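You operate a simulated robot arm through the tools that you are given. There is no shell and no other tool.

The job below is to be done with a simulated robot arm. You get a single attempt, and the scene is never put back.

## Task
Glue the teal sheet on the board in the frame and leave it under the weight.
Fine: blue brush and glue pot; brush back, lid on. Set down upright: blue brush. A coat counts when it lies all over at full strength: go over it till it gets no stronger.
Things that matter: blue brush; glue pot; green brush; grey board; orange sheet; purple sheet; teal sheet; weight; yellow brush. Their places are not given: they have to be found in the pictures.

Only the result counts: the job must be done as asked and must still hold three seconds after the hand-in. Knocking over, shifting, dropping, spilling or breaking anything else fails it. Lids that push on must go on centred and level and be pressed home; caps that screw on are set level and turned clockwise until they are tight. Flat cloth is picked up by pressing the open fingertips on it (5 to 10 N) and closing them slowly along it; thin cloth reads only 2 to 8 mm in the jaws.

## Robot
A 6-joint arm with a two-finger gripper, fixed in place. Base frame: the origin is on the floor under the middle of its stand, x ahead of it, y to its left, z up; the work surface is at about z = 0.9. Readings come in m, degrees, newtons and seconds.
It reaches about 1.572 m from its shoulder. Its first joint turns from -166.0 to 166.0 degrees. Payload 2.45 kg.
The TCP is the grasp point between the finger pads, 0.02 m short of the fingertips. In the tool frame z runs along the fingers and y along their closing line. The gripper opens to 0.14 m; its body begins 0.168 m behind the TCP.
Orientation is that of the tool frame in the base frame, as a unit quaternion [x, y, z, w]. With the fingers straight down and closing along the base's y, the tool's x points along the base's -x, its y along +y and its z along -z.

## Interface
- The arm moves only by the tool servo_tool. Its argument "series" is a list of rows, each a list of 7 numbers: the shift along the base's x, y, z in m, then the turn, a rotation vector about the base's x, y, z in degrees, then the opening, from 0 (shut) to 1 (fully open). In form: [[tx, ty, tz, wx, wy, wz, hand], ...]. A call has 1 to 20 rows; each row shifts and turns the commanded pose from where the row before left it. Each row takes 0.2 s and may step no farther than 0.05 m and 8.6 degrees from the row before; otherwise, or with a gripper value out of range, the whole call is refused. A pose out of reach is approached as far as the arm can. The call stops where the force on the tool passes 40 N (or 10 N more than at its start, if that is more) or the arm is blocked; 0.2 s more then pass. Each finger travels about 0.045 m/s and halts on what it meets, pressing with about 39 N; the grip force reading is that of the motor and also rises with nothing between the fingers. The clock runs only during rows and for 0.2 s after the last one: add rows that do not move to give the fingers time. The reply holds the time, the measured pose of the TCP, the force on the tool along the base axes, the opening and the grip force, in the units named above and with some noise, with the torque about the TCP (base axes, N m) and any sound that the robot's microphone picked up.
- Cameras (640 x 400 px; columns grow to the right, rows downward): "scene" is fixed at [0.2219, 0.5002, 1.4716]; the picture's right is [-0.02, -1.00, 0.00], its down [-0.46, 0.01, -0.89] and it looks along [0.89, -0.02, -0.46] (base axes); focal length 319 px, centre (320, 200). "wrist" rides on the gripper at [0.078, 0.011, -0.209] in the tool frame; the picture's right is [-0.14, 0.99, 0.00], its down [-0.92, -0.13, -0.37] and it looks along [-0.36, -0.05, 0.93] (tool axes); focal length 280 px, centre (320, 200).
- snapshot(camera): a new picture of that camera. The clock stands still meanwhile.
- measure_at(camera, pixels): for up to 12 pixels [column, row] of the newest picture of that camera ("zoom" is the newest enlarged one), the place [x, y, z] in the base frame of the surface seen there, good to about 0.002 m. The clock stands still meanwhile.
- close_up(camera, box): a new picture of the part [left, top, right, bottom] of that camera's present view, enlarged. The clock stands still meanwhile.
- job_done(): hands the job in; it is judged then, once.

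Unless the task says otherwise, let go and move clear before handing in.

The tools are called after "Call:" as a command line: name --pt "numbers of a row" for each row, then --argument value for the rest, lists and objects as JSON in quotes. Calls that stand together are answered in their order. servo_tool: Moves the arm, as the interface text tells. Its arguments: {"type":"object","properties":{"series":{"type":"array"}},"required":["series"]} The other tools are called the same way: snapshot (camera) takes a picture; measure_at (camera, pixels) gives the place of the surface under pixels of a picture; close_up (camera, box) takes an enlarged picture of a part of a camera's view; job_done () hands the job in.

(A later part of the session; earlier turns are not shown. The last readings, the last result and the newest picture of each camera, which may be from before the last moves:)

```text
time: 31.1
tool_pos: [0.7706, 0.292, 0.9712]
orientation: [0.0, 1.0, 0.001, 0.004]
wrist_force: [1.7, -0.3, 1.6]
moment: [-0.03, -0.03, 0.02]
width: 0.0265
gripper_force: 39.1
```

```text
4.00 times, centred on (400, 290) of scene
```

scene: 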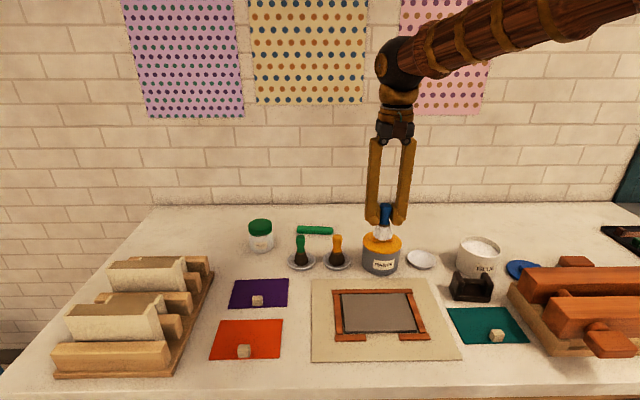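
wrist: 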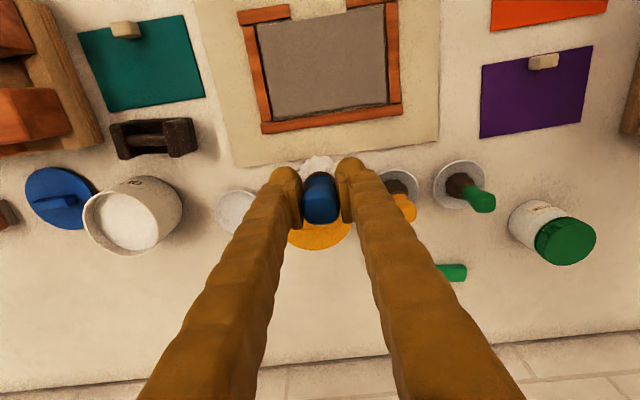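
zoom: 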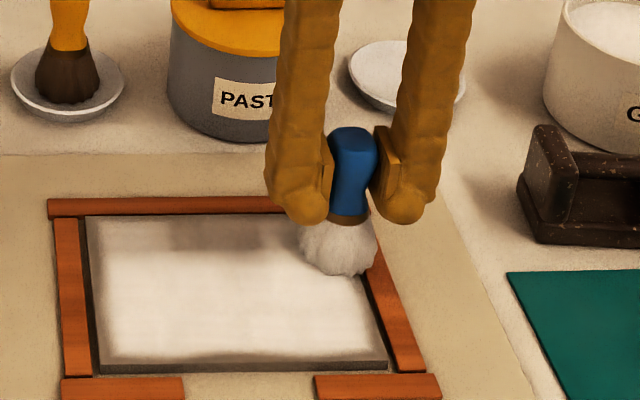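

The coat now reaches most of the board, and the force is a light 1.6 N. I will do the rear lane at x about 0.792.

Call:
servo_tool --pt "0.01 0 0 0 0 0 0.0" --pt "0.012 0 0 0 0 0 0.0" --pt "0 0.014 0 0 0 0 0.0" --pt "0 0.014 0 0 0 0 0.0" --pt "0 0.014 0 0 0 0 0.0" --pt "0 0.014 0 0 0 0 0.0" --pt "0 0.014 0 0 0 0 0.0" --pt "0 0.014 0 0 0 0 0.0" --pt "0 0.014 0 0 0 0 0.0" --pt "0 0.014 0 0 0 0 0.0" --pt "0 0.014 0 0 0 0 0.0" --pt "0 0.012 0 0 0 0 0.0" --pt "0 0 0 0 0 0 0.0"

Call:
close_up --camera "scene" --box '[320, 240, 480, 340]'

```text
time: 34.0
tool_pos: [0.7915, 0.4297, 0.9697]
orientation: [0.0, 1.0, 0.001, 0.003]
wrist_force: [-1.2, -3.3, 18.5]
moment: [-0.19, 0.13, 0.0]
width: 0.0265
gripper_force: 38.5
```

```text
4.00 times, centred on (400, 290) of scene
```

zoom: 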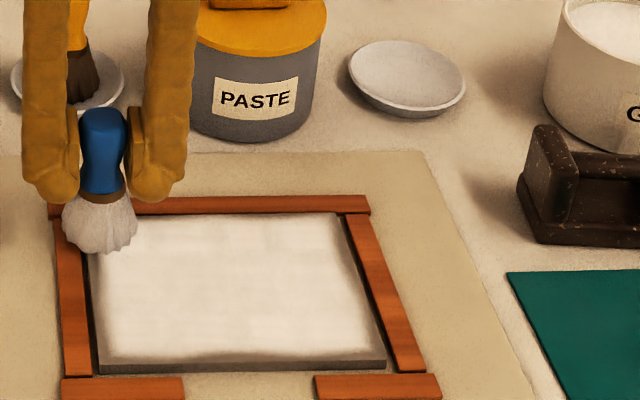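

The whole board is white now apart from a thin greyish rim, especially at the right and front edges. I will lift off and go back to the pot for more glue.

Call:
servo_tool --pt "0 0 0.01 0 0 0 0.0" --pt "0 0 0.03 0 0 0 0.0" --pt "0 0 0.045 0 0 0 0.0" --pt "0 0 0.045 0 0 0 0.0" --pt "0.02 -0.045 0 0 0 0 0.0" --pt "0.02 -0.045 0 0 0 0 0.0" --pt "0.02 -0.045 0 0 0 0 0.0" --pt "0.015 -0.047 0 0 0 0 0.0" --pt "0.015 -0.047 0 0 0 0 0.0" --pt "0.015 -0.047 0 0 0 0 0.0" --pt "0.015 -0.047 0 0 0 0 0.0" --pt "0 -0.0455 0 0 0 0 0.0" --pt "0 0 0 0 0 0 0.0"

Call:
snapshot --camera "wrist"

Call:
close_up --camera "scene" --box '[320, 260, 448, 340]'

Call:
close_up --camera "scene" --box '[400, 165, 560, 265]'

```text
time: 36.8
tool_pos: [0.9133, 0.061, 1.1004]
orientation: [0.0, 1.0, 0.001, 0.003]
wrist_force: [-0.4, 0.7, -0.4]
moment: [-0.02, 0.01, 0.02]
width: 0.0266
gripper_force: 38.4
```

```text
taken
```

wrist: 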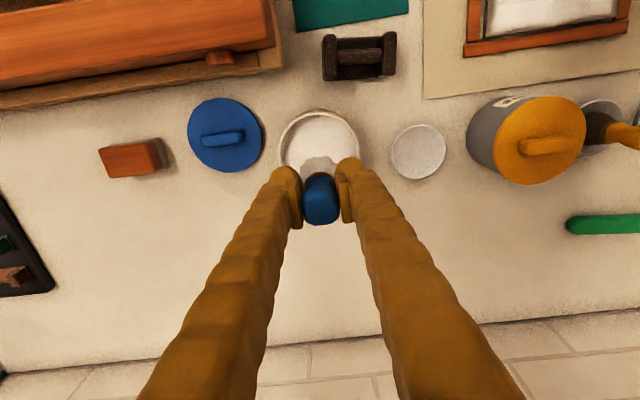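

```text
5.00 times, centred on (384, 300) of scene
```

zoom: 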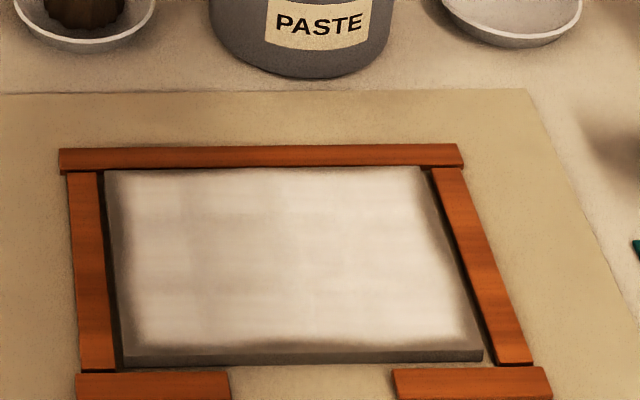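

```text
4.00 times, centred on (480, 215) of scene
```

zoom: 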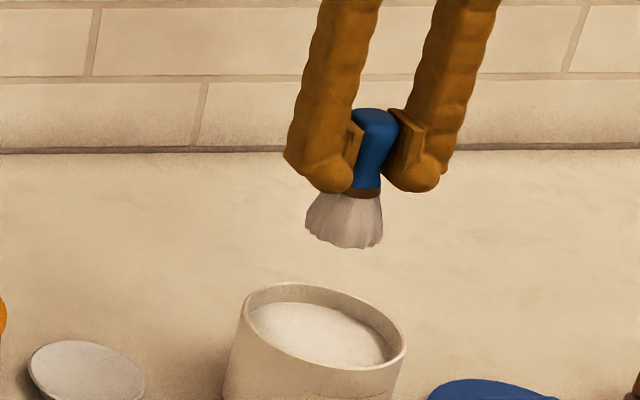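

The board's rim fades to grey at the right, front and left edges, and the bristles are only thinly white. I will lower toward the glue and then feel for its surface in small steps.

Call:
servo_tool --pt "-0.002 0 -0.03 0 0 0 0.0" --pt "0 0 -0.03 0 0 0 0.0" --pt "0 0 -0.015 0 0 0 0.0" --pt "0 0 -0.001 0 0 0 0.0" --pt "0 0 -0.001 0 0 0 0.0" --pt "0 0 -0.001 0 0 0 0.0" --pt "0 0 0 0 0 0 0.0"

Call:
close_up --camera "scene" --box '[400, 165, 560, 265]'

```text
time: 38.4
tool_pos: [0.9099, 0.0615, 1.0251]
orientation: [0.0, 1.0, 0.0, 0.003]
wrist_force: [-1.6, 0.4, 0.1]
moment: [-0.01, 0.01, -0.01]
width: 0.0262
gripper_force: 39.3
```

```text
4.00 times, centred on (480, 215) of scene
```

zoom: 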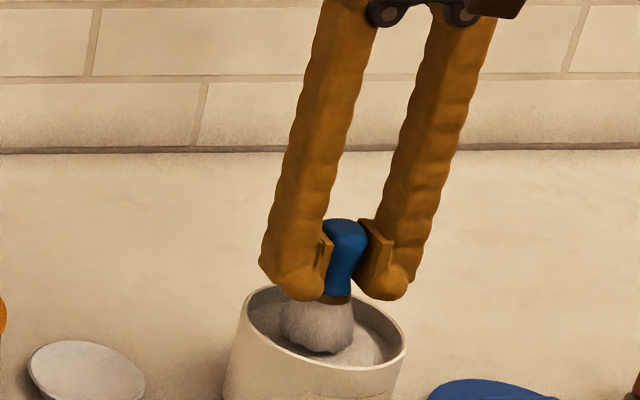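

There is no contact yet at TCP z 1.025. I will keep lowering a millimetre per row.

Call:
servo_tool --pt "0 0 -0.001 0 0 0 0.0" --pt "0 0 -0.001 0 0 0 0.0" --pt "0 0 -0.001 0 0 0 0.0" --pt "0 0 -0.001 0 0 0 0.0" --pt "0 0 0 0 0 0 0.0"

Call:
close_up --camera "scene" --box '[400, 165, 560, 265]'

```text
time: 39.5
tool_pos: [0.9095, 0.0607, 1.0201]
orientation: [0.0, 1.0, 0.0, 0.003]
wrist_force: [2.1, 1.7, 10.1]
moment: [-0.04, -0.03, -0.02]
width: 0.0267
gripper_force: 38.9
```

```text
4.00 times, centred on (480, 215) of scene
```

zoom: 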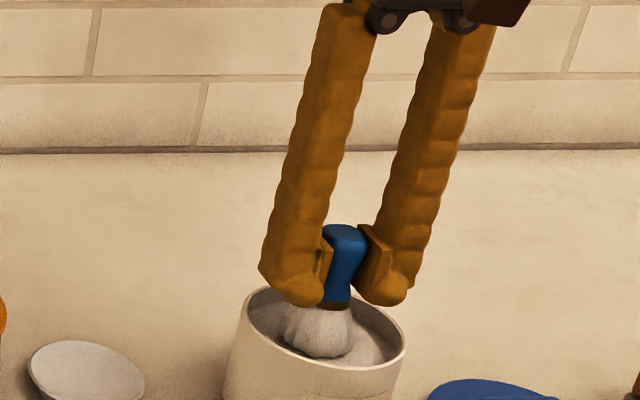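

The bristles touch the glue with 10 N. I will hold a moment, lift, and check that they are fully white.

Call:
servo_tool --pt "0 0 0 0 0 0 0.0" --pt "0 0 0 0 0 0 0.0" --pt "0 0 0.01 0 0 0 0.0" --pt "0 0 0.03 0 0 0 0.0" --pt "0 0 0.04 0 0 0 0.0" --pt "0 0 0 0 0 0 0.0"

Call:
close_up --camera "scene" --box '[400, 165, 560, 265]'

```text
time: 41.0
tool_pos: [0.9089, 0.0601, 1.0989]
orientation: [0.0, 1.0, 0.001, 0.004]
wrist_force: [-0.5, -0.3, -0.2]
moment: [0.0, 0.0, -0.01]
width: 0.0264
gripper_force: 39.1
```

```text
4.00 times, centred on (480, 215) of scene
```

zoom: 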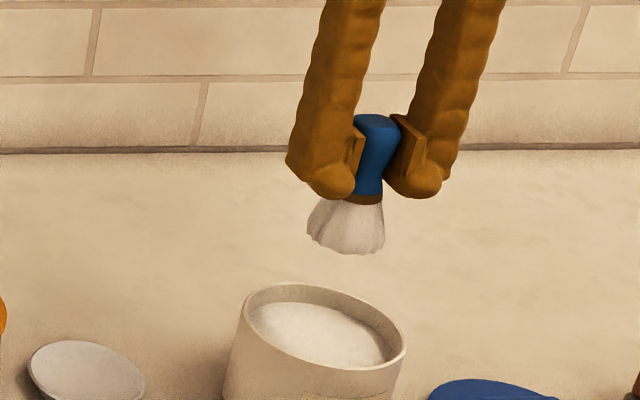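

The bristles are white again. I will carry the brush back to the board's near right corner and stop just above it.

Call:
servo_tool --pt "-0.034 0.038 0 0 0 0 0.0" --pt "-0.034 0.038 0 0 0 0 0.0" --pt "-0.034 0.038 0 0 0 0 0.0" --pt "-0.034 0.038 0 0 0 0 0.0" --pt "-0.034 0.038 0 0 0 0 0.0" --pt "-0.035 0.039 0 0 0 0 0.0" --pt "0 0 -0.04 0 0 0 0.0" --pt "0 0 -0.04 0 0 0 0.0" --pt "0 0 -0.03 0 0 0 0.0" --pt "0 0 -0.011 0 0 0 0.0" --pt "0 0 0 0 0 0 0.0"

Call:
close_up --camera "scene" --box '[320, 240, 480, 340]'

```text
refused: row 1 steps farther than a row can; nothing moved
```

```text
4.00 times, centred on (400, 290) of scene
```

zoom: 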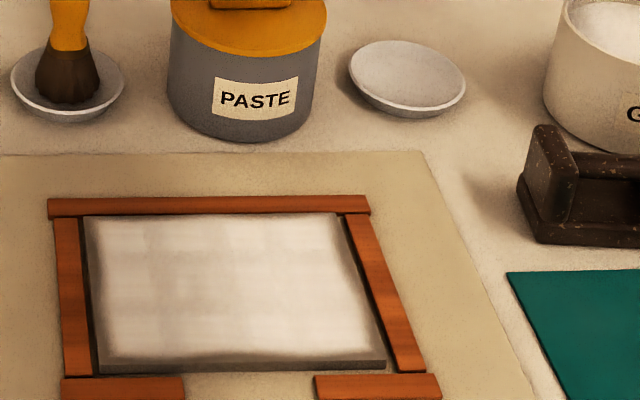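

The call was refused because the diagonal step exceeded 0.05 m, and nothing moved. I will repeat it with smaller steps.

Call:
servo_tool --pt "-0.0293 0.0327 0 0 0 0 0.0" --pt "-0.0293 0.0327 0 0 0 0 0.0" --pt "-0.0293 0.0327 0 0 0 0 0.0" --pt "-0.0293 0.0327 0 0 0 0 0.0" --pt "-0.0293 0.0327 0 0 0 0 0.0" --pt "-0.0293 0.0327 0 0 0 0 0.0" --pt "-0.0293 0.0328 0 0 0 0 0.0" --pt "0 0 -0.04 0 0 0 0.0" --pt "0 0 -0.04 0 0 0 0.0" --pt "0 0 -0.03 0 0 0 0.0" --pt "0 0 -0.011 0 0 0 0.0" --pt "0 0 0 0 0 0 0.0"

Call:
close_up --camera "scene" --box '[320, 240, 480, 340]'

```text
time: 43.5
tool_pos: [0.7047, 0.2913, 0.9789]
orientation: [0.0, 1.0, 0.001, 0.004]
wrist_force: [-0.2, -0.1, -0.3]
moment: [0.02, 0.03, -0.01]
width: 0.0267
gripper_force: 38.9
```

```text
4.00 times, centred on (400, 290) of scene
```

zoom: 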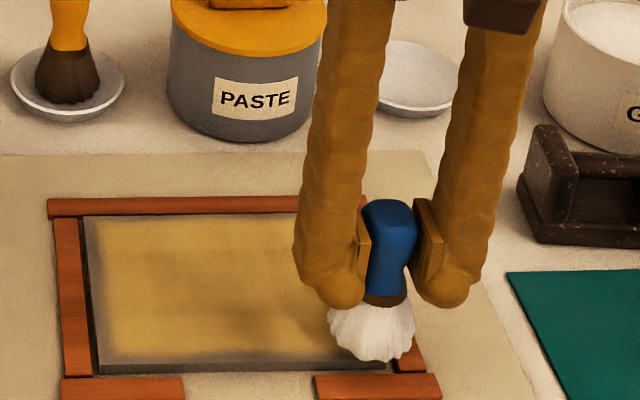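

The coat on the board has turned from white to yellow since the last picture, so the glue seems to change as it ages. I will touch down and stroke here to see how fresh glue acts on it.

Call:
servo_tool --pt "0 -0.001 -0.003 0 0 0 0.0" --pt "0 0 -0.002 0 0 0 0.0" --pt "0 0 -0.001 0 0 0 0.0" --pt "0 0 -0.0005 0 0 0 0.0" --pt "0 0 0 0 0 0 0.0"

Call:
close_up --camera "scene" --box '[320, 240, 480, 340]'

```text
time: 44.8
tool_pos: [0.7054, 0.288, 0.9721]
orientation: [0.0, 1.0, 0.0, 0.004]
wrist_force: [0.1, -0.6, -0.4]
moment: [0.03, -0.02, -0.01]
width: 0.0265
gripper_force: 39.1
```

```text
4.00 times, centred on (400, 290) of scene
```

zoom: 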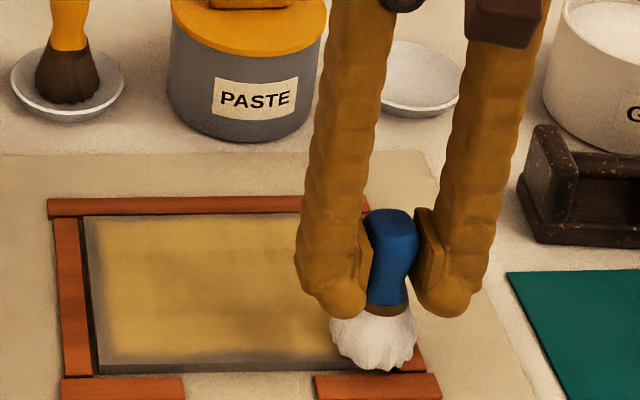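

The contact is not quite made at z 0.972. I will lower 0.8 mm and stroke along the front edge.

Call:
servo_tool --pt "0 0 -0.0008 0 0 0 0.0" --pt "0 0.016 0 0 0 0 0.0" --pt "0 0.016 0 0 0 0 0.0" --pt "0 0.016 0 0 0 0 0.0" --pt "0 0.016 0 0 0 0 0.0" --pt "0 0.016 0 0 0 0 0.0"

Call:
close_up --camera "scene" --box '[320, 240, 480, 340]'

```text
time: 46.1
tool_pos: [0.7042, 0.369, 0.9719]
orientation: [0.0, 1.0, 0.001, 0.004]
wrist_force: [1.0, -10.4, 28.7]
moment: [-0.34, -0.23, -0.09]
width: 0.0264
gripper_force: 38.7
```

```text
4.00 times, centred on (400, 290) of scene
```

zoom: 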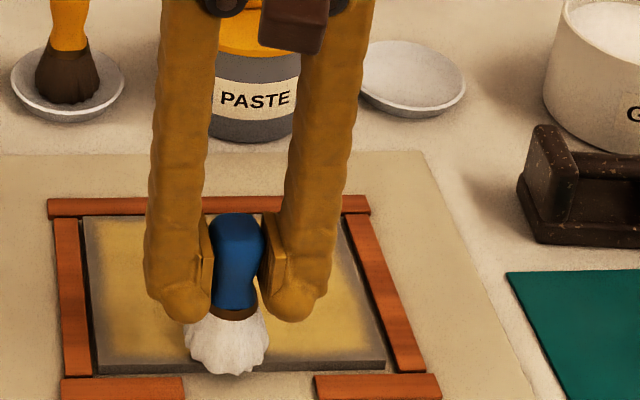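

The force is too high at 28.7 N, and the strip just brushed on the right still looks yellow. I will ease up and look at the board closely before going on.

Call:
servo_tool --pt "0 0 0.001 0 0 0 0.0" --pt "0 0 0.0006 0 0 0 0.0"

Call:
close_up --camera "scene" --box '[320, 260, 448, 340]'

Call:
snapshot --camera "wrist"

```text
time: 46.8
tool_pos: [0.7046, 0.3703, 0.9712]
orientation: [0.0, 1.0, 0.0, 0.003]
wrist_force: [1.0, 1.3, 1.9]
moment: [0.1, -0.03, -0.02]
width: 0.0265
gripper_force: 38.8
```

```text
5.00 times, centred on (384, 300) of scene
```

zoom: 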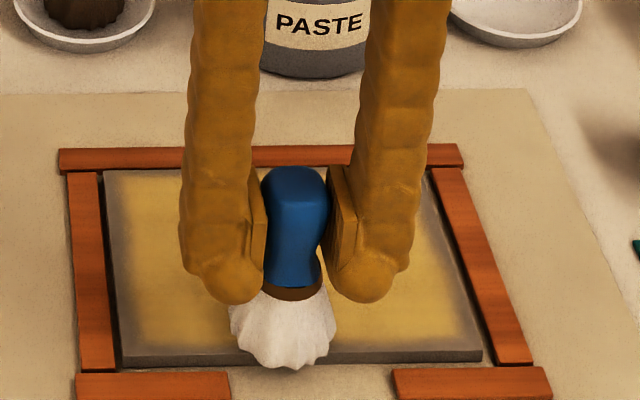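

```text
taken
```

wrist: 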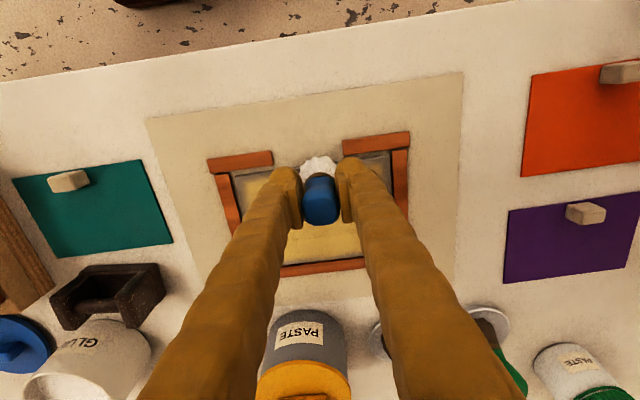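

Only a faint grey margin remains at the edges, and the coat is yellow all over. I will stroke on with light contact to see whether fresh glue turns it white.

Call:
servo_tool --pt "0 0.012 0 0 0 0 0.0" --pt "0 0.012 0 0 0 0 0.0" --pt "0 0.012 0 0 0 0 0.0" --pt "0 0.012 0 0 0 0 0.0" --pt "0 0.01 0 0 0 0 0.0" --pt "0 0 0 0 0 0 0.0"

Call:
close_up --camera "scene" --box '[320, 260, 448, 340]'

```text
time: 48.1
tool_pos: [0.7056, 0.428, 0.9715]
orientation: [0.0, 1.0, -0.001, 0.004]
wrist_force: [0.0, -0.3, -0.7]
moment: [-0.01, -0.03, 0.01]
width: 0.0268
gripper_force: 39.4
```

```text
5.00 times, centred on (384, 300) of scene
```

zoom: 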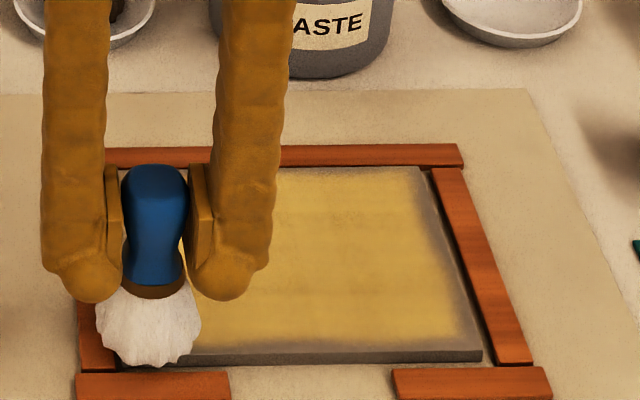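

The bristles are still full and the force reads zero, so the brush was probably just clear of the board. I will lower it by 0.9 mm and stroke back.

Call:
servo_tool --pt "0 0 -0.0005 0 0 0 0.0" --pt "0 0 -0.0004 0 0 0 0.0" --pt "0 -0.012 0 0 0 0 0.0" --pt "0 -0.012 0 0 0 0 0.0" --pt "0 0 0 0 0 0 0.0"

Call:
close_up --camera "scene" --box '[320, 260, 448, 340]'

```text
time: 49.4
tool_pos: [0.7054, 0.4032, 0.972]
orientation: [0.0, 1.0, 0.001, 0.004]
wrist_force: [-1.0, 0.3, 8.2]
moment: [-0.04, 0.04, -0.01]
width: 0.0265
gripper_force: 39.0
```

```text
5.00 times, centred on (384, 300) of scene
```

zoom: 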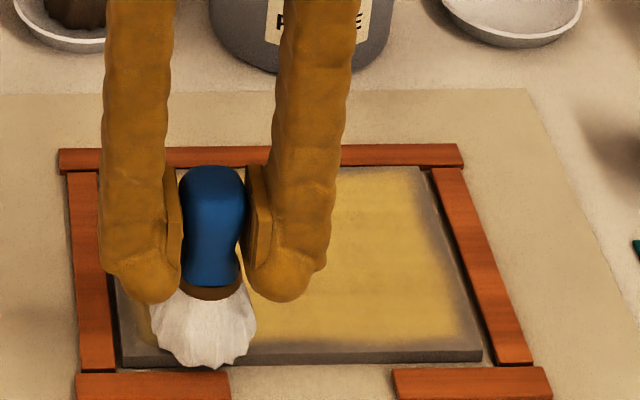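

Now there is 8 N of contact. I will stroke on along -y across the front lane and look again.

Call:
servo_tool --pt "0 -0.014 0 0 0 0 0.0" --pt "0 -0.014 0 0 0 0 0.0" --pt "0 -0.014 0 0 0 0 0.0" --pt "0 -0.014 0 0 0 0 0.0" --pt "0 0 0 0 0 0 0.0"

Call:
close_up --camera "scene" --box '[320, 260, 448, 340]'

```text
time: 50.5
tool_pos: [0.7055, 0.3458, 0.9713]
orientation: [0.0, 1.0, 0.0, 0.003]
wrist_force: [1.1, -2.0, 3.0]
moment: [-0.06, -0.02, 0.0]
width: 0.0265
gripper_force: 38.9
```

```text
5.00 times, centred on (384, 300) of scene
```

zoom: 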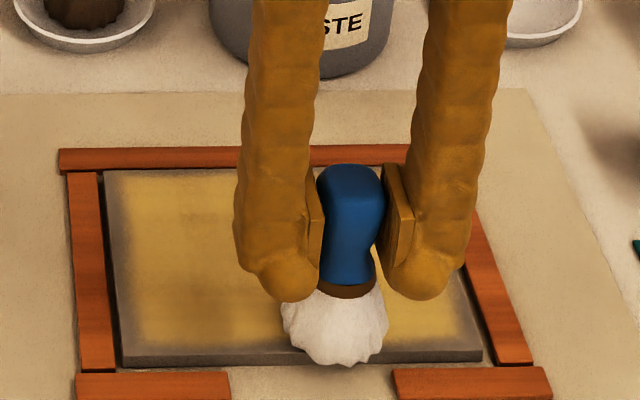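

No fresh white shows and the bristles stay full, so either this lane is already saturated or the aged coat takes no more. I will test on the right edge, where the margin is widest, by stroking to y 0.288 and then along +x.

Call:
servo_tool --pt "0 -0.014 0 0 0 0 0.0" --pt "0 -0.014 0 0 0 0 0.0" --pt "0 -0.014 0 0 0 0 0.0" --pt "0 -0.015 0 0 0 0 0.0" --pt "0.012 0 0 0 0 0 0.0" --pt "0.012 0 0 0 0 0 0.0" --pt "0.012 0 0 0 0 0 0.0" --pt "0.012 0 0 0 0 0 0.0" --pt "0 0 0 0 0 0 0.0"

Call:
close_up --camera "scene" --box '[320, 260, 448, 340]'

```text
time: 52.5
tool_pos: [0.7541, 0.2907, 0.9701]
orientation: [0.0, 1.0, 0.0, 0.003]
wrist_force: [-1.6, -1.1, 5.2]
moment: [-0.07, 0.1, 0.0]
width: 0.0263
gripper_force: 39.7
```

```text
5.00 times, centred on (384, 300) of scene
```

zoom: 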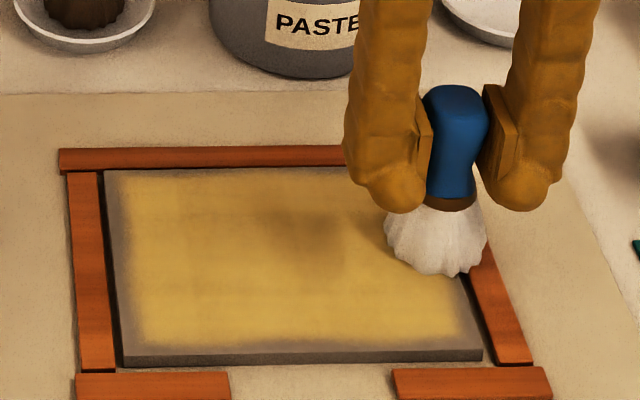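

The margin hardly changes and the bristles stay fully white, so the coat is taking up nothing more. I will lift the brush and back off toward its dish to look at the whole board from above.

Call:
servo_tool --pt "0.012 0 0 0 0 0 0.0" --pt "0.012 0 0 0 0 0 0.0" --pt "0.012 0 0 0 0 0 0.0" --pt "0 0 0.02 0 0 0 0.0" --pt "0.02 0 0.04 0 0 0 0.0" --pt "0.02 0.02 0.04 0 0 0 0.0" --pt "0.01 0.03 0.02 0 0 0 0.0" --pt "0 0 0 0 0 0 0.0"

Call:
close_up --camera "wrist" --box '[220, 0, 428, 130]'

Call:
close_up --camera "scene" --box '[320, 260, 448, 340]'

Call:
snapshot --camera "wrist"

```text
time: 54.4
tool_pos: [0.837, 0.3391, 1.0917]
orientation: [0.0, 1.0, 0.001, 0.004]
wrist_force: [1.3, -0.1, -0.5]
moment: [0.0, 0.0, 0.0]
width: 0.0263
gripper_force: 38.6
```

```text
3.08 times, centred on (324, 65) of wrist
```

zoom: 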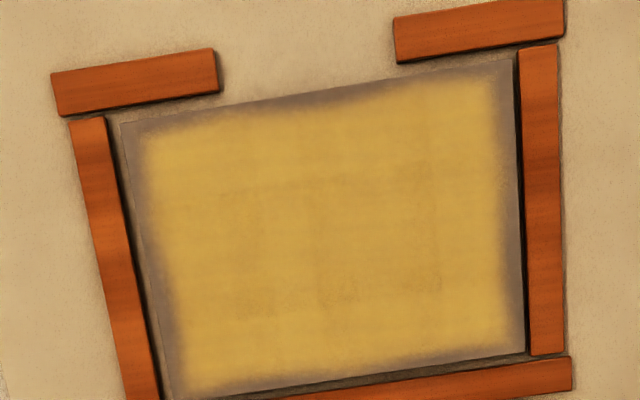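

```text
5.00 times, centred on (384, 300) of scene
```

zoom: 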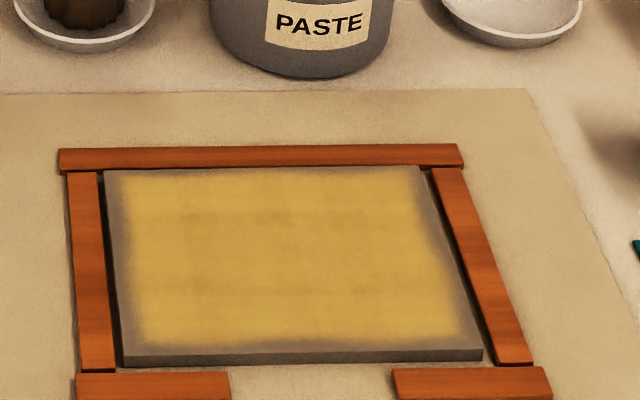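

```text
taken
```

wrist: 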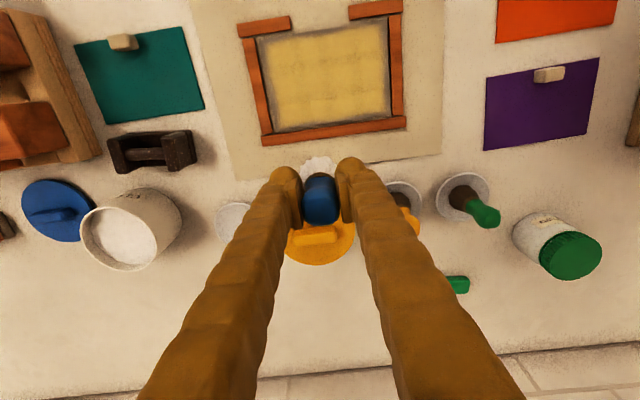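

The yellow area is an even rectangle with a uniform 6 mm rim, about the size of the teal sheet, so the coat is complete and takes no more glue. I will now return the brush to its dish without delay.

Call:
servo_tool --pt "0.025 -0.0347 0 0 0 0 0.0" --pt "0.025 -0.0347 0 0 0 0 0.0" --pt "0.025 -0.0347 0 0 0 0 0.0" --pt "0.025 -0.0347 0 0 0 0 0.0" --pt "0 0 -0.04 0 0 0 0.0" --pt "0 0 -0.04 0 0 0 0.0" --pt "0 0 -0.025 0 0 0 0.0" --pt "0 0 -0.01 0 0 0 0.0" --pt "0 0 0 0 0 0 0.0"

Call:
close_up --camera "scene" --box '[360, 190, 488, 270]'

Call:
close_up --camera "wrist" --box '[200, 80, 440, 230]'

```text
time: 56.4
tool_pos: [0.939, 0.2029, 0.9782]
orientation: [0.0, 1.0, 0.001, 0.004]
wrist_force: [-0.3, 1.0, -0.9]
moment: [0.03, 0.02, -0.02]
width: 0.0262
gripper_force: 38.9
```

```text
5.00 times, centred on (424, 230) of scene
```

zoom: 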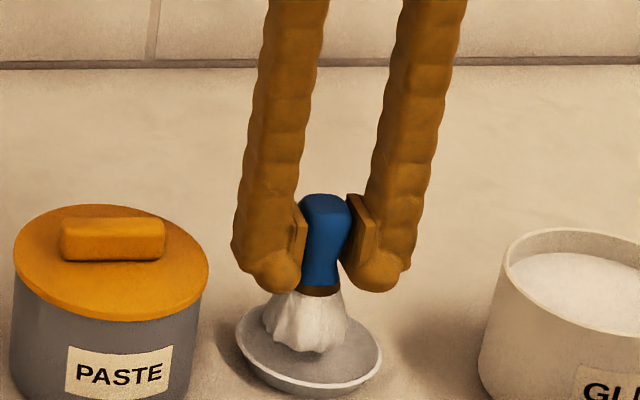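

```text
2.67 times, centred on (320, 155) of wrist
```

zoom: 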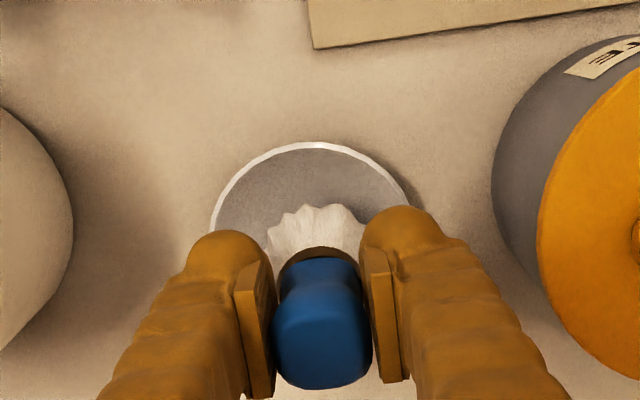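

The brush hangs just above the dish, about 2.5 mm off toward +y and 2 mm toward +x of its old spot. I will correct that and lower it gently.

Call:
servo_tool --pt "-0.002 -0.0025 -0.003 0 0 0 0.0" --pt "0 0 -0.003 0 0 0 0.0" --pt "0 0 -0.002 0 0 0 0.0" --pt "0 0 -0.001 0 0 0 0.0" --pt "0 0 -0.001 0 0 0 0.0" --pt "0 0 0 0 0 0 0.0"

```text
time: 57.8
tool_pos: [0.9388, 0.1998, 0.9671]
orientation: [0.0, 1.0, 0.001, 0.004]
wrist_force: [-0.4, 0.2, -0.6]
moment: [0.0, -0.02, -0.01]
width: 0.0265
gripper_force: 39.1
```

There is no contact yet at z 0.967. I will go on in small steps.

Call:
servo_tool --pt "-0.0005 0 -0.001 0 0 0 0.0" --pt "0 0 -0.001 0 0 0 0.0" --pt "0 0 -0.001 0 0 0 0.0" --pt "0 0 0 0 0 0 0.0"

Call:
close_up --camera "scene" --box '[360, 190, 488, 270]'

Call:
close_up --camera "wrist" --box '[200, 80, 440, 230]'

```text
time: 58.8
tool_pos: [0.936, 0.199, 0.9648]
orientation: [0.0, 1.0, 0.001, 0.003]
wrist_force: [-3.2, 0.8, 19.9]
moment: [0.0, 0.36, 0.01]
width: 0.0268
gripper_force: 39.0
```

```text
5.00 times, centred on (424, 230) of scene
```

zoom: 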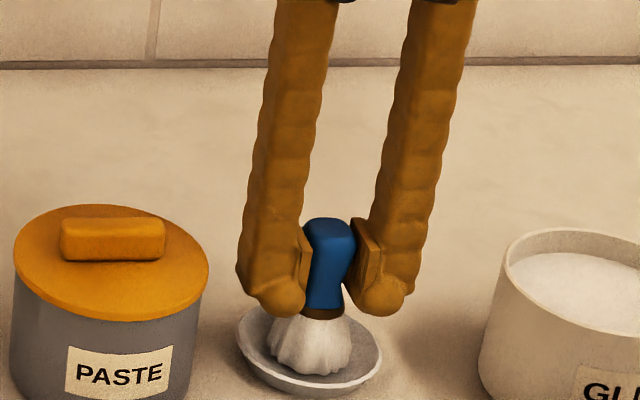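

```text
2.67 times, centred on (320, 155) of wrist
```

zoom: 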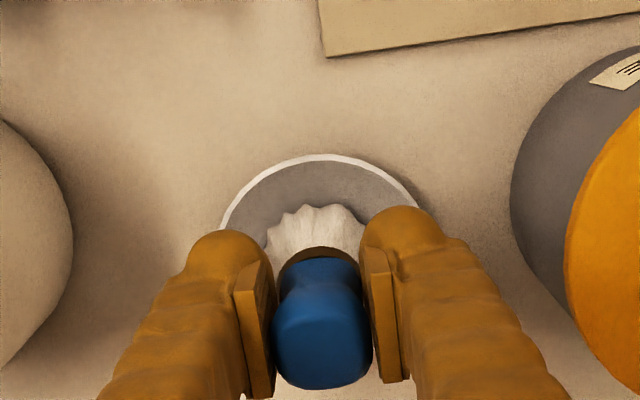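

The brush stands on the dish bottom with 20 N. I will ease off about a millimetre and then open the fingers slowly.

Call:
servo_tool --pt "0 0 0.0005 0 0 0 0.0" --pt "0 0 0.0005 0 0 0 0.0" --pt "0 0 0 0 0 0 0.0"

```text
time: 59.5
tool_pos: [0.935, 0.1983, 0.9647]
orientation: [0.0, 1.0, 0.0, 0.003]
wrist_force: [1.9, 0.1, 6.6]
moment: [-0.02, -0.17, -0.01]
width: 0.0265
gripper_force: 39.0
```

The contact is 6.6 N now. I will open the fingers to about 0.046 m and check that the brush stands.

Call:
servo_tool --pt "0 0 0 0 0 0 0.2" --pt "0 0 0 0 0 0 0.25" --pt "0 0 0 0 0 0 0.33" --pt "0 0 0 0 0 0 0.33"

Call:
close_up --camera "scene" --box '[360, 190, 488, 270]'

Call:
close_up --camera "wrist" --box '[200, 80, 440, 230]'

Call:
close_up --camera "scene" --box '[320, 260, 448, 340]'

```text
time: 60.5
tool_pos: [0.9365, 0.1991, 0.9646]
orientation: [0.0, 1.0, 0.001, 0.003]
wrist_force: [0.0, -0.3, 0.6]
moment: [-0.03, 0.01, -0.01]
width: 0.0463
gripper_force: 0.1
```

```text
5.00 times, centred on (424, 230) of scene
```

zoom: 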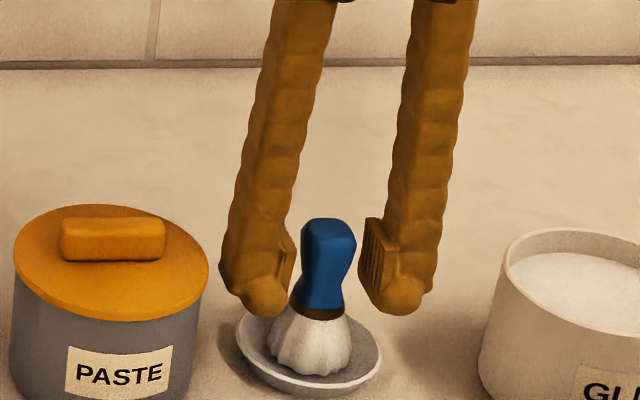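

```text
2.67 times, centred on (320, 155) of wrist
```

zoom: 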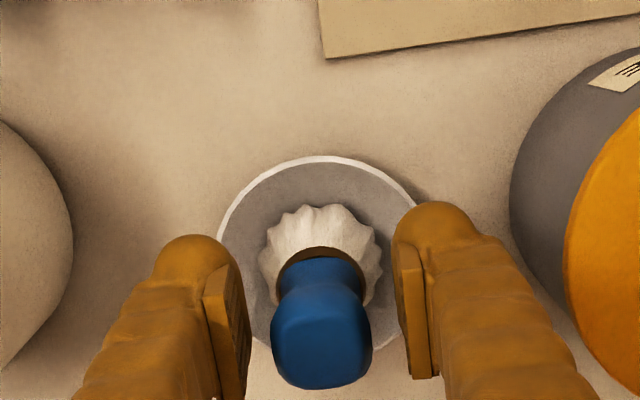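

```text
5.00 times, centred on (384, 300) of scene
```

zoom: 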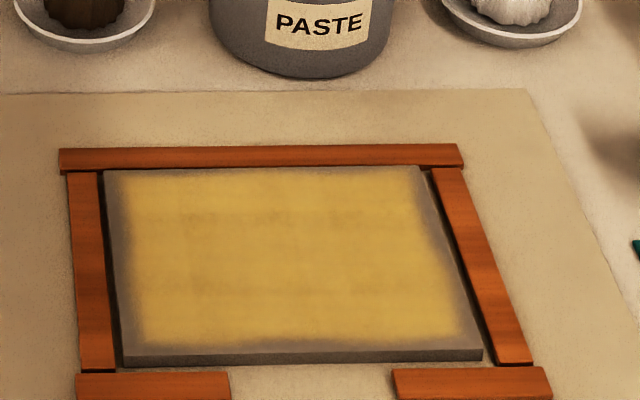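

The blue brush stands upright in the middle of its dish and the coat is still evenly yellow. I will lift clear and move over the cube on the teal sheet.

Call:
servo_tool --pt "0 0 0.02 0 0 0 0.33" --pt "0 0 0.04 0 0 0 0.33" --pt "0 0 0.045 0 0 0 0.33" --pt "-0.0437 -0.013 0 0 0 0 0.45" --pt "-0.0437 -0.013 0 0 0 0 0.45" --pt "-0.0437 -0.013 0 0 0 0 0.45" --pt "-0.0437 -0.013 0 0 0 0 0.45" --pt "-0.0437 -0.013 0 0 0 0 0.45" --pt "-0.0437 -0.013 0 0 0 0 0.45" --pt "0 0 0 0 0 0 0.45"

Call:
snapshot --camera "wrist"

Call:
close_up --camera "wrist" --box '[200, 80, 440, 230]'

Call:
close_up --camera "scene" --box '[360, 190, 488, 270]'

```text
time: 62.8
tool_pos: [0.6772, 0.1201, 1.0703]
orientation: [0.001, 1.0, 0.001, 0.004]
wrist_force: [-0.4, -0.4, 0.5]
moment: [-0.06, 0.01, -0.01]
width: 0.0626
gripper_force: 0.0
```

```text
taken
```

wrist: 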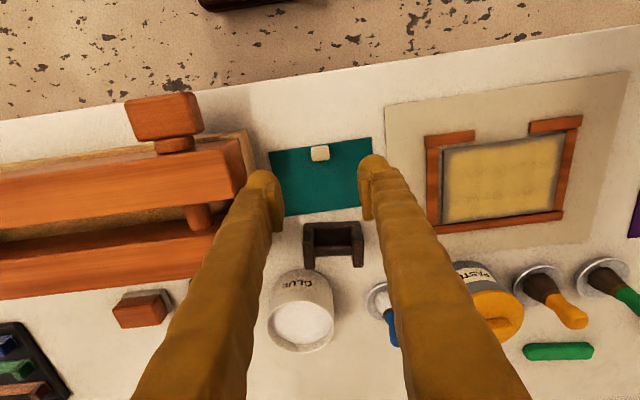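

```text
2.67 times, centred on (320, 155) of wrist
```

zoom: 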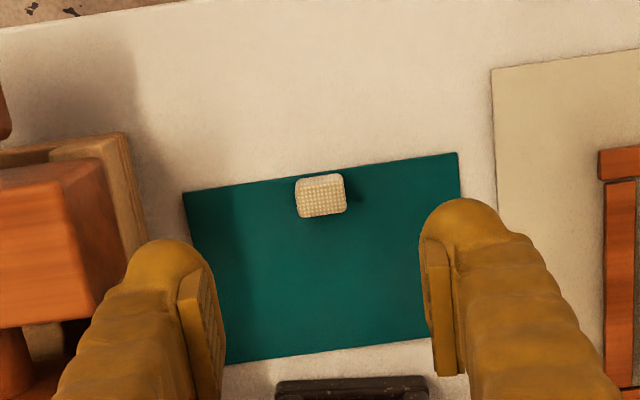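

```text
5.00 times, centred on (424, 230) of scene
```

zoom: 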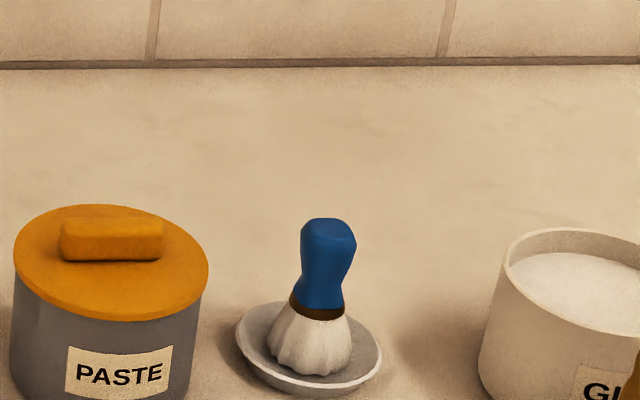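

The brush is still standing. I will measure the cube and the sheet's edges from this view.

Call:
measure_at --camera "wrist" --pixels '[[272, 154], [369, 140], [320, 153], [312, 150], [328, 149], [313, 160], [328, 158], [288, 213], [356, 206], [290, 150], [350, 143], [271, 160]]'

Call:
close_up --camera "wrist" --box '[264, 125, 376, 225]'

```text
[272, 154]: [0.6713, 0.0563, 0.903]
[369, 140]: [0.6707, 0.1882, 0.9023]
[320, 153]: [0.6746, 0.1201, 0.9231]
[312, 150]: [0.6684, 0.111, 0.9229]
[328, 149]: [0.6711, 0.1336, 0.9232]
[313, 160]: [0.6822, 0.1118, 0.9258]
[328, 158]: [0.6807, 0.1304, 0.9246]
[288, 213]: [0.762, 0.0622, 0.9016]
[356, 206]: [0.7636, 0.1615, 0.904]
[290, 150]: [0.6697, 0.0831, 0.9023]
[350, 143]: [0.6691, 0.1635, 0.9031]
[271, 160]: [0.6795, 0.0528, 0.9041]
```

```text
4.00 times, centred on (320, 175) of wrist
```

zoom: 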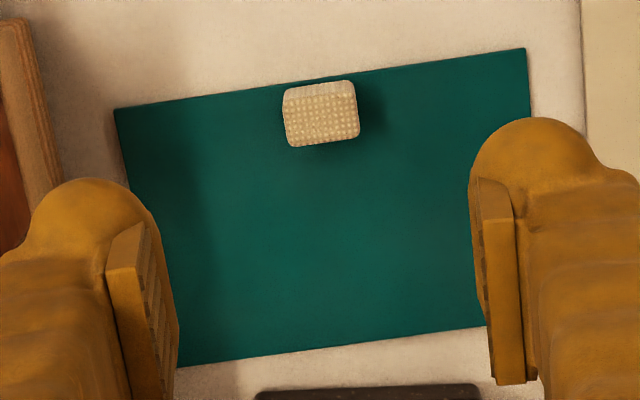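

The sheet spans x 0.669–0.765 and y 0.053–0.191 with no noticeable turn, and the cube is centred at (0.6755, 0.1215). I will descend around the cube.

Call:
servo_tool --pt "-0.001 0.0014 -0.04 0 0 0 0.4" --pt "0 0 -0.04 0 0 0 0.4" --pt "0 0 -0.035 0 0 0 0.4" --pt "0 0 -0.015 0 0 0 0.4" --pt "0 0 -0.006 0 0 0 0.4" --pt "0 0 0 0 0 0 0.4"

Call:
close_up --camera "wrist" --box '[240, 100, 400, 200]'

Call:
close_up --camera "scene" --box '[430, 270, 558, 350]'

```text
time: 64.2
tool_pos: [0.6738, 0.1221, 0.9325]
orientation: [0.0, 1.0, 0.0, 0.004]
wrist_force: [0.9, -0.5, 0.7]
moment: [0.01, 0.01, 0.0]
width: 0.0559
gripper_force: 0.1
```

```text
4.00 times, centred on (320, 150) of wrist
```

zoom: 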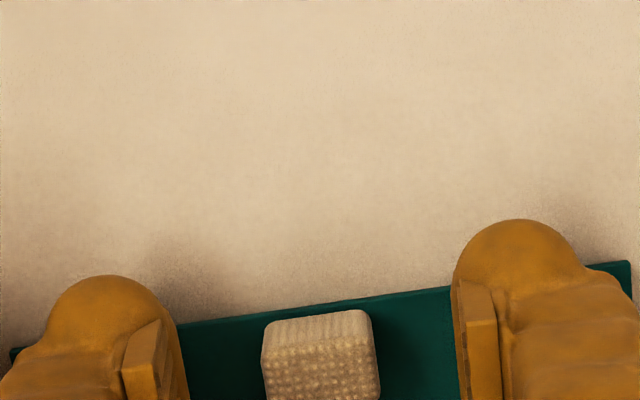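

```text
5.00 times, centred on (494, 310) of scene
```

zoom: 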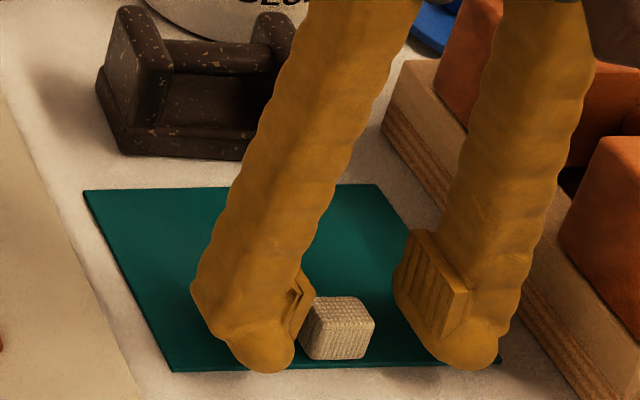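

The cube sits between the pads, and the fingertips are about 1 cm above the sheet. I will lower 5 mm more and close slowly.

Call:
servo_tool --pt "0.0015 0 -0.003 0 0 0 0.4" --pt "0 0 -0.0025 0 0 0 0.4" --pt "0 0 0 0 0 0 0.3" --pt "0 0 0 0 0 0 0.25" --pt "0 0 0 0 0 0 0.2" --pt "0 0 0 0 0 0 0.15" --pt "0 0 0 0 0 0 0.1" --pt "0 0 0 0 0 0 0.05" --pt "0 0 0 0 0 0 0.0"

Call:
close_up --camera "scene" --box '[430, 270, 558, 350]'

```text
time: 66.2
tool_pos: [0.6749, 0.1224, 0.9272]
orientation: [0.0, 1.0, 0.0, 0.003]
wrist_force: [0.2, -0.4, 0.5]
moment: [0.0, 0.0, -0.01]
width: 0.0214
gripper_force: 38.7
```

```text
5.00 times, centred on (494, 310) of scene
```

zoom: 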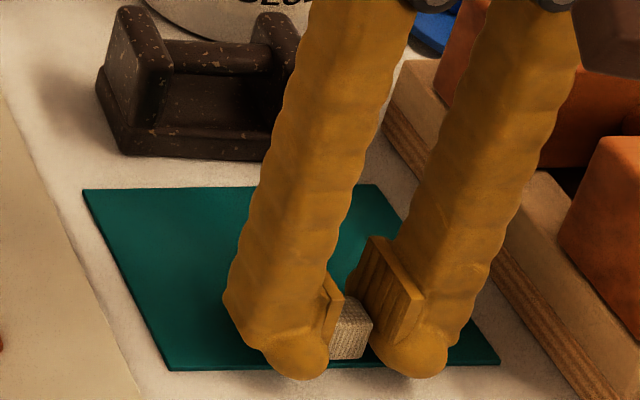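

The cube is gripped at width 0.021. I will lift slowly by 2 cm and look whether the sheet comes along.

Call:
servo_tool --pt "0 0 0.004 0 0 0 0.0" --pt "0 0 0.008 0 0 0 0.0" --pt "0 0 0.012 0 0 0 0.0" --pt "0 0 0 0 0 0 0.0"

Call:
close_up --camera "scene" --box '[430, 260, 558, 340]'

Call:
snapshot --camera "wrist"

```text
time: 67.2
tool_pos: [0.6756, 0.122, 0.9508]
orientation: [0.0, 1.0, 0.0, 0.003]
wrist_force: [0.0, 0.2, -0.3]
moment: [0.01, -0.01, -0.01]
width: 0.0215
gripper_force: 38.8
```

```text
5.00 times, centred on (494, 300) of scene
```

zoom: 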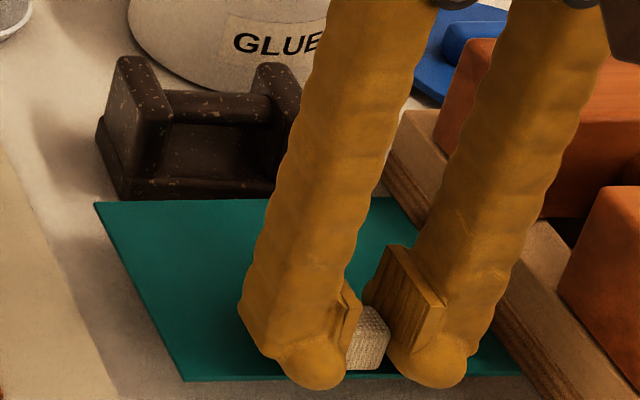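

```text
taken
```

wrist: 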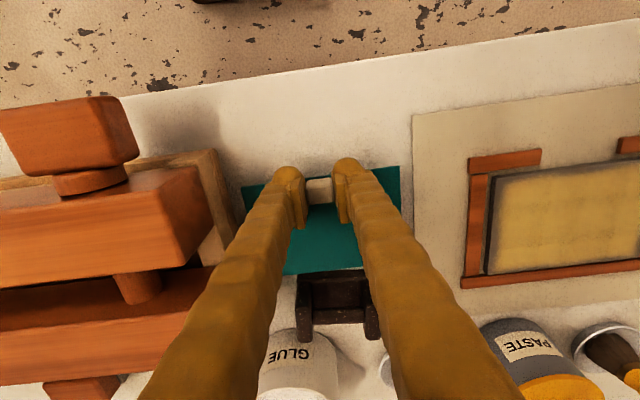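

The sheet lifts level together with the cube, held at its front edge. I will raise it and carry it over the board.

Call:
servo_tool --pt "0 0 0.025 0 0 0 0.0" --pt "0 0 0.03 0 0 0 0.0" --pt "0 0.04 0 0 0 0 0.0" --pt "0 0.04 0 0 0 0 0.0" --pt "0 0.04 0 0 0 0 0.0" --pt "0.01 0.04 0 0 0 0 0.0" --pt "0.012 0.04 0 0 0 0 0.0" --pt "0.01 0.039 0 0 0 0 0.0" --pt "0 0 0 0 0 0 0.0"

Call:
snapshot --camera "scene"

Call:
snapshot --camera "wrist"

Call:
close_up --camera "scene" --box '[310, 240, 470, 340]'

```text
time: 69.2
tool_pos: [0.7056, 0.3608, 1.0086]
orientation: [0.0, 1.0, 0.0, 0.002]
wrist_force: [-0.1, -0.2, -1.5]
moment: [0.02, -0.01, -0.04]
width: 0.0213
gripper_force: 39.2
```

```text
taken
```

scene: 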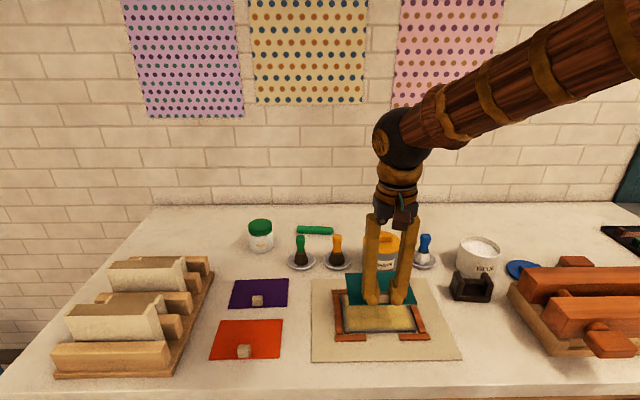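

```text
taken
```

wrist: 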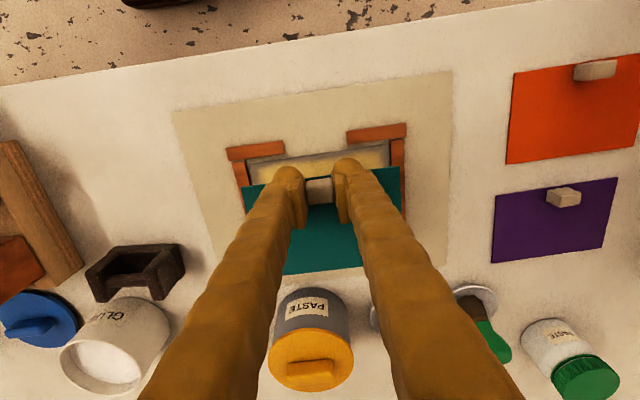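

```text
4.00 times, centred on (390, 290) of scene
```

zoom: 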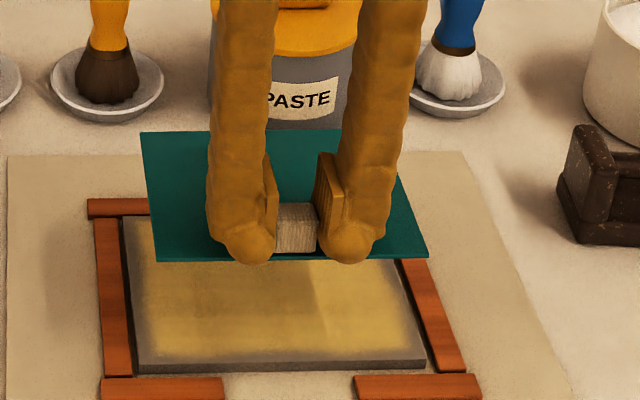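

The sheet hovers level above the yellow board. I will measure sheet corners, board edges and frame strips for alignment.

Call:
measure_at --camera "zoom" --pixels '[[160, 256], [422, 253], [146, 136], [345, 250], [180, 257], [142, 357], [420, 355], [280, 357], [129, 290], [402, 290], [128, 350], [437, 350]]'

Call:
measure_at --camera "wrist" --pixels '[[246, 190], [397, 170], [250, 205], [401, 205], [286, 270], [360, 262], [252, 163], [386, 148], [254, 180], [388, 160], [243, 172], [397, 152]]'

```text
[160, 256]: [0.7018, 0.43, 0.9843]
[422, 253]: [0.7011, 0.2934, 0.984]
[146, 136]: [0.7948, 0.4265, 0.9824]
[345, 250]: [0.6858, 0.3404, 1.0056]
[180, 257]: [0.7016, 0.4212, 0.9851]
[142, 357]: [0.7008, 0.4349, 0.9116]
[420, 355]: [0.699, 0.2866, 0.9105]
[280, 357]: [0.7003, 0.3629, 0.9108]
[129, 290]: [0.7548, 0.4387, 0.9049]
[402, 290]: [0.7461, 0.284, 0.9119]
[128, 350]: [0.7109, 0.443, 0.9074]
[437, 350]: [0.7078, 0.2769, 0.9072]
```

```text
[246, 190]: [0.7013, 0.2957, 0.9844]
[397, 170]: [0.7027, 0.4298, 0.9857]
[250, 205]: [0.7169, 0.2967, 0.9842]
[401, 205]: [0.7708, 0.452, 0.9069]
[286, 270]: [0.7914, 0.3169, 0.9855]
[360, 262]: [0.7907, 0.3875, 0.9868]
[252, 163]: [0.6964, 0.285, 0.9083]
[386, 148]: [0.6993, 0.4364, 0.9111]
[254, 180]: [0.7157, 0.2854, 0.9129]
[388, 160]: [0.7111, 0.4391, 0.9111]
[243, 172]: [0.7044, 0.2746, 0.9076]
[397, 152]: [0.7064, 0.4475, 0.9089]
```

The sheet is centred on the board to within a millimetre in y and needs about 2 mm more in x; it is level and square. I will lower it to about 1 cm above the board and check again.

Call:
servo_tool --pt "0.002 -0.0005 -0.025 0 0 0 0.0" --pt "0 0 -0.02 0 0 0 0.0" --pt "0 0 -0.012 0 0 0 0.0" --pt "0 0 -0.005 0 0 0 0.0" --pt "0 0 0 0 0 0 0.0"

Call:
close_up --camera "scene" --box '[310, 250, 470, 350]'

Call:
measure_at --camera "zoom" --pixels '[[135, 285], [430, 280], [130, 180], [142, 320], [424, 318], [280, 318], [128, 310], [437, 310], [120, 170], [390, 170], [150, 300], [420, 295]]'

```text
time: 70.3
tool_pos: [0.7086, 0.3606, 0.9463]
orientation: [0.0, 1.0, 0.001, 0.004]
wrist_force: [0.5, 0.7, 0.0]
moment: [-0.01, 0.03, -0.03]
width: 0.0213
gripper_force: 38.8
```

```text
4.00 times, centred on (390, 300) of scene
```

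zoom: 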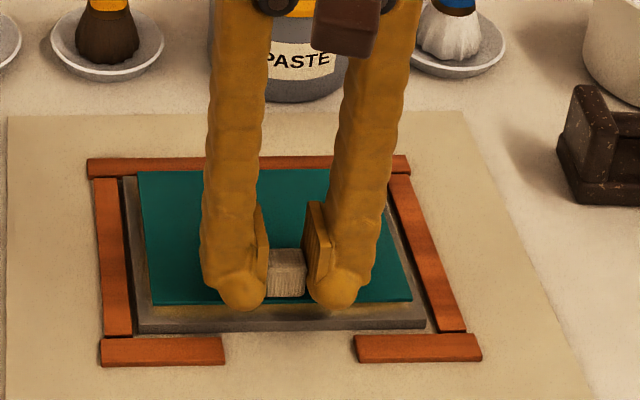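

```text
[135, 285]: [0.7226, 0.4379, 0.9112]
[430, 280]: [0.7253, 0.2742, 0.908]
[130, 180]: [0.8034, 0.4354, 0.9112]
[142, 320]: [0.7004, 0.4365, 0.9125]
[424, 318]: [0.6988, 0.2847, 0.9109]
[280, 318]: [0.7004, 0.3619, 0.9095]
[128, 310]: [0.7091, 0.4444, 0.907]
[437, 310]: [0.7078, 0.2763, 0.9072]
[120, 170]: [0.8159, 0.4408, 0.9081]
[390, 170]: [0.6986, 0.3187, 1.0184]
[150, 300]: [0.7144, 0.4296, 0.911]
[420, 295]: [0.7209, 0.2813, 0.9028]
```

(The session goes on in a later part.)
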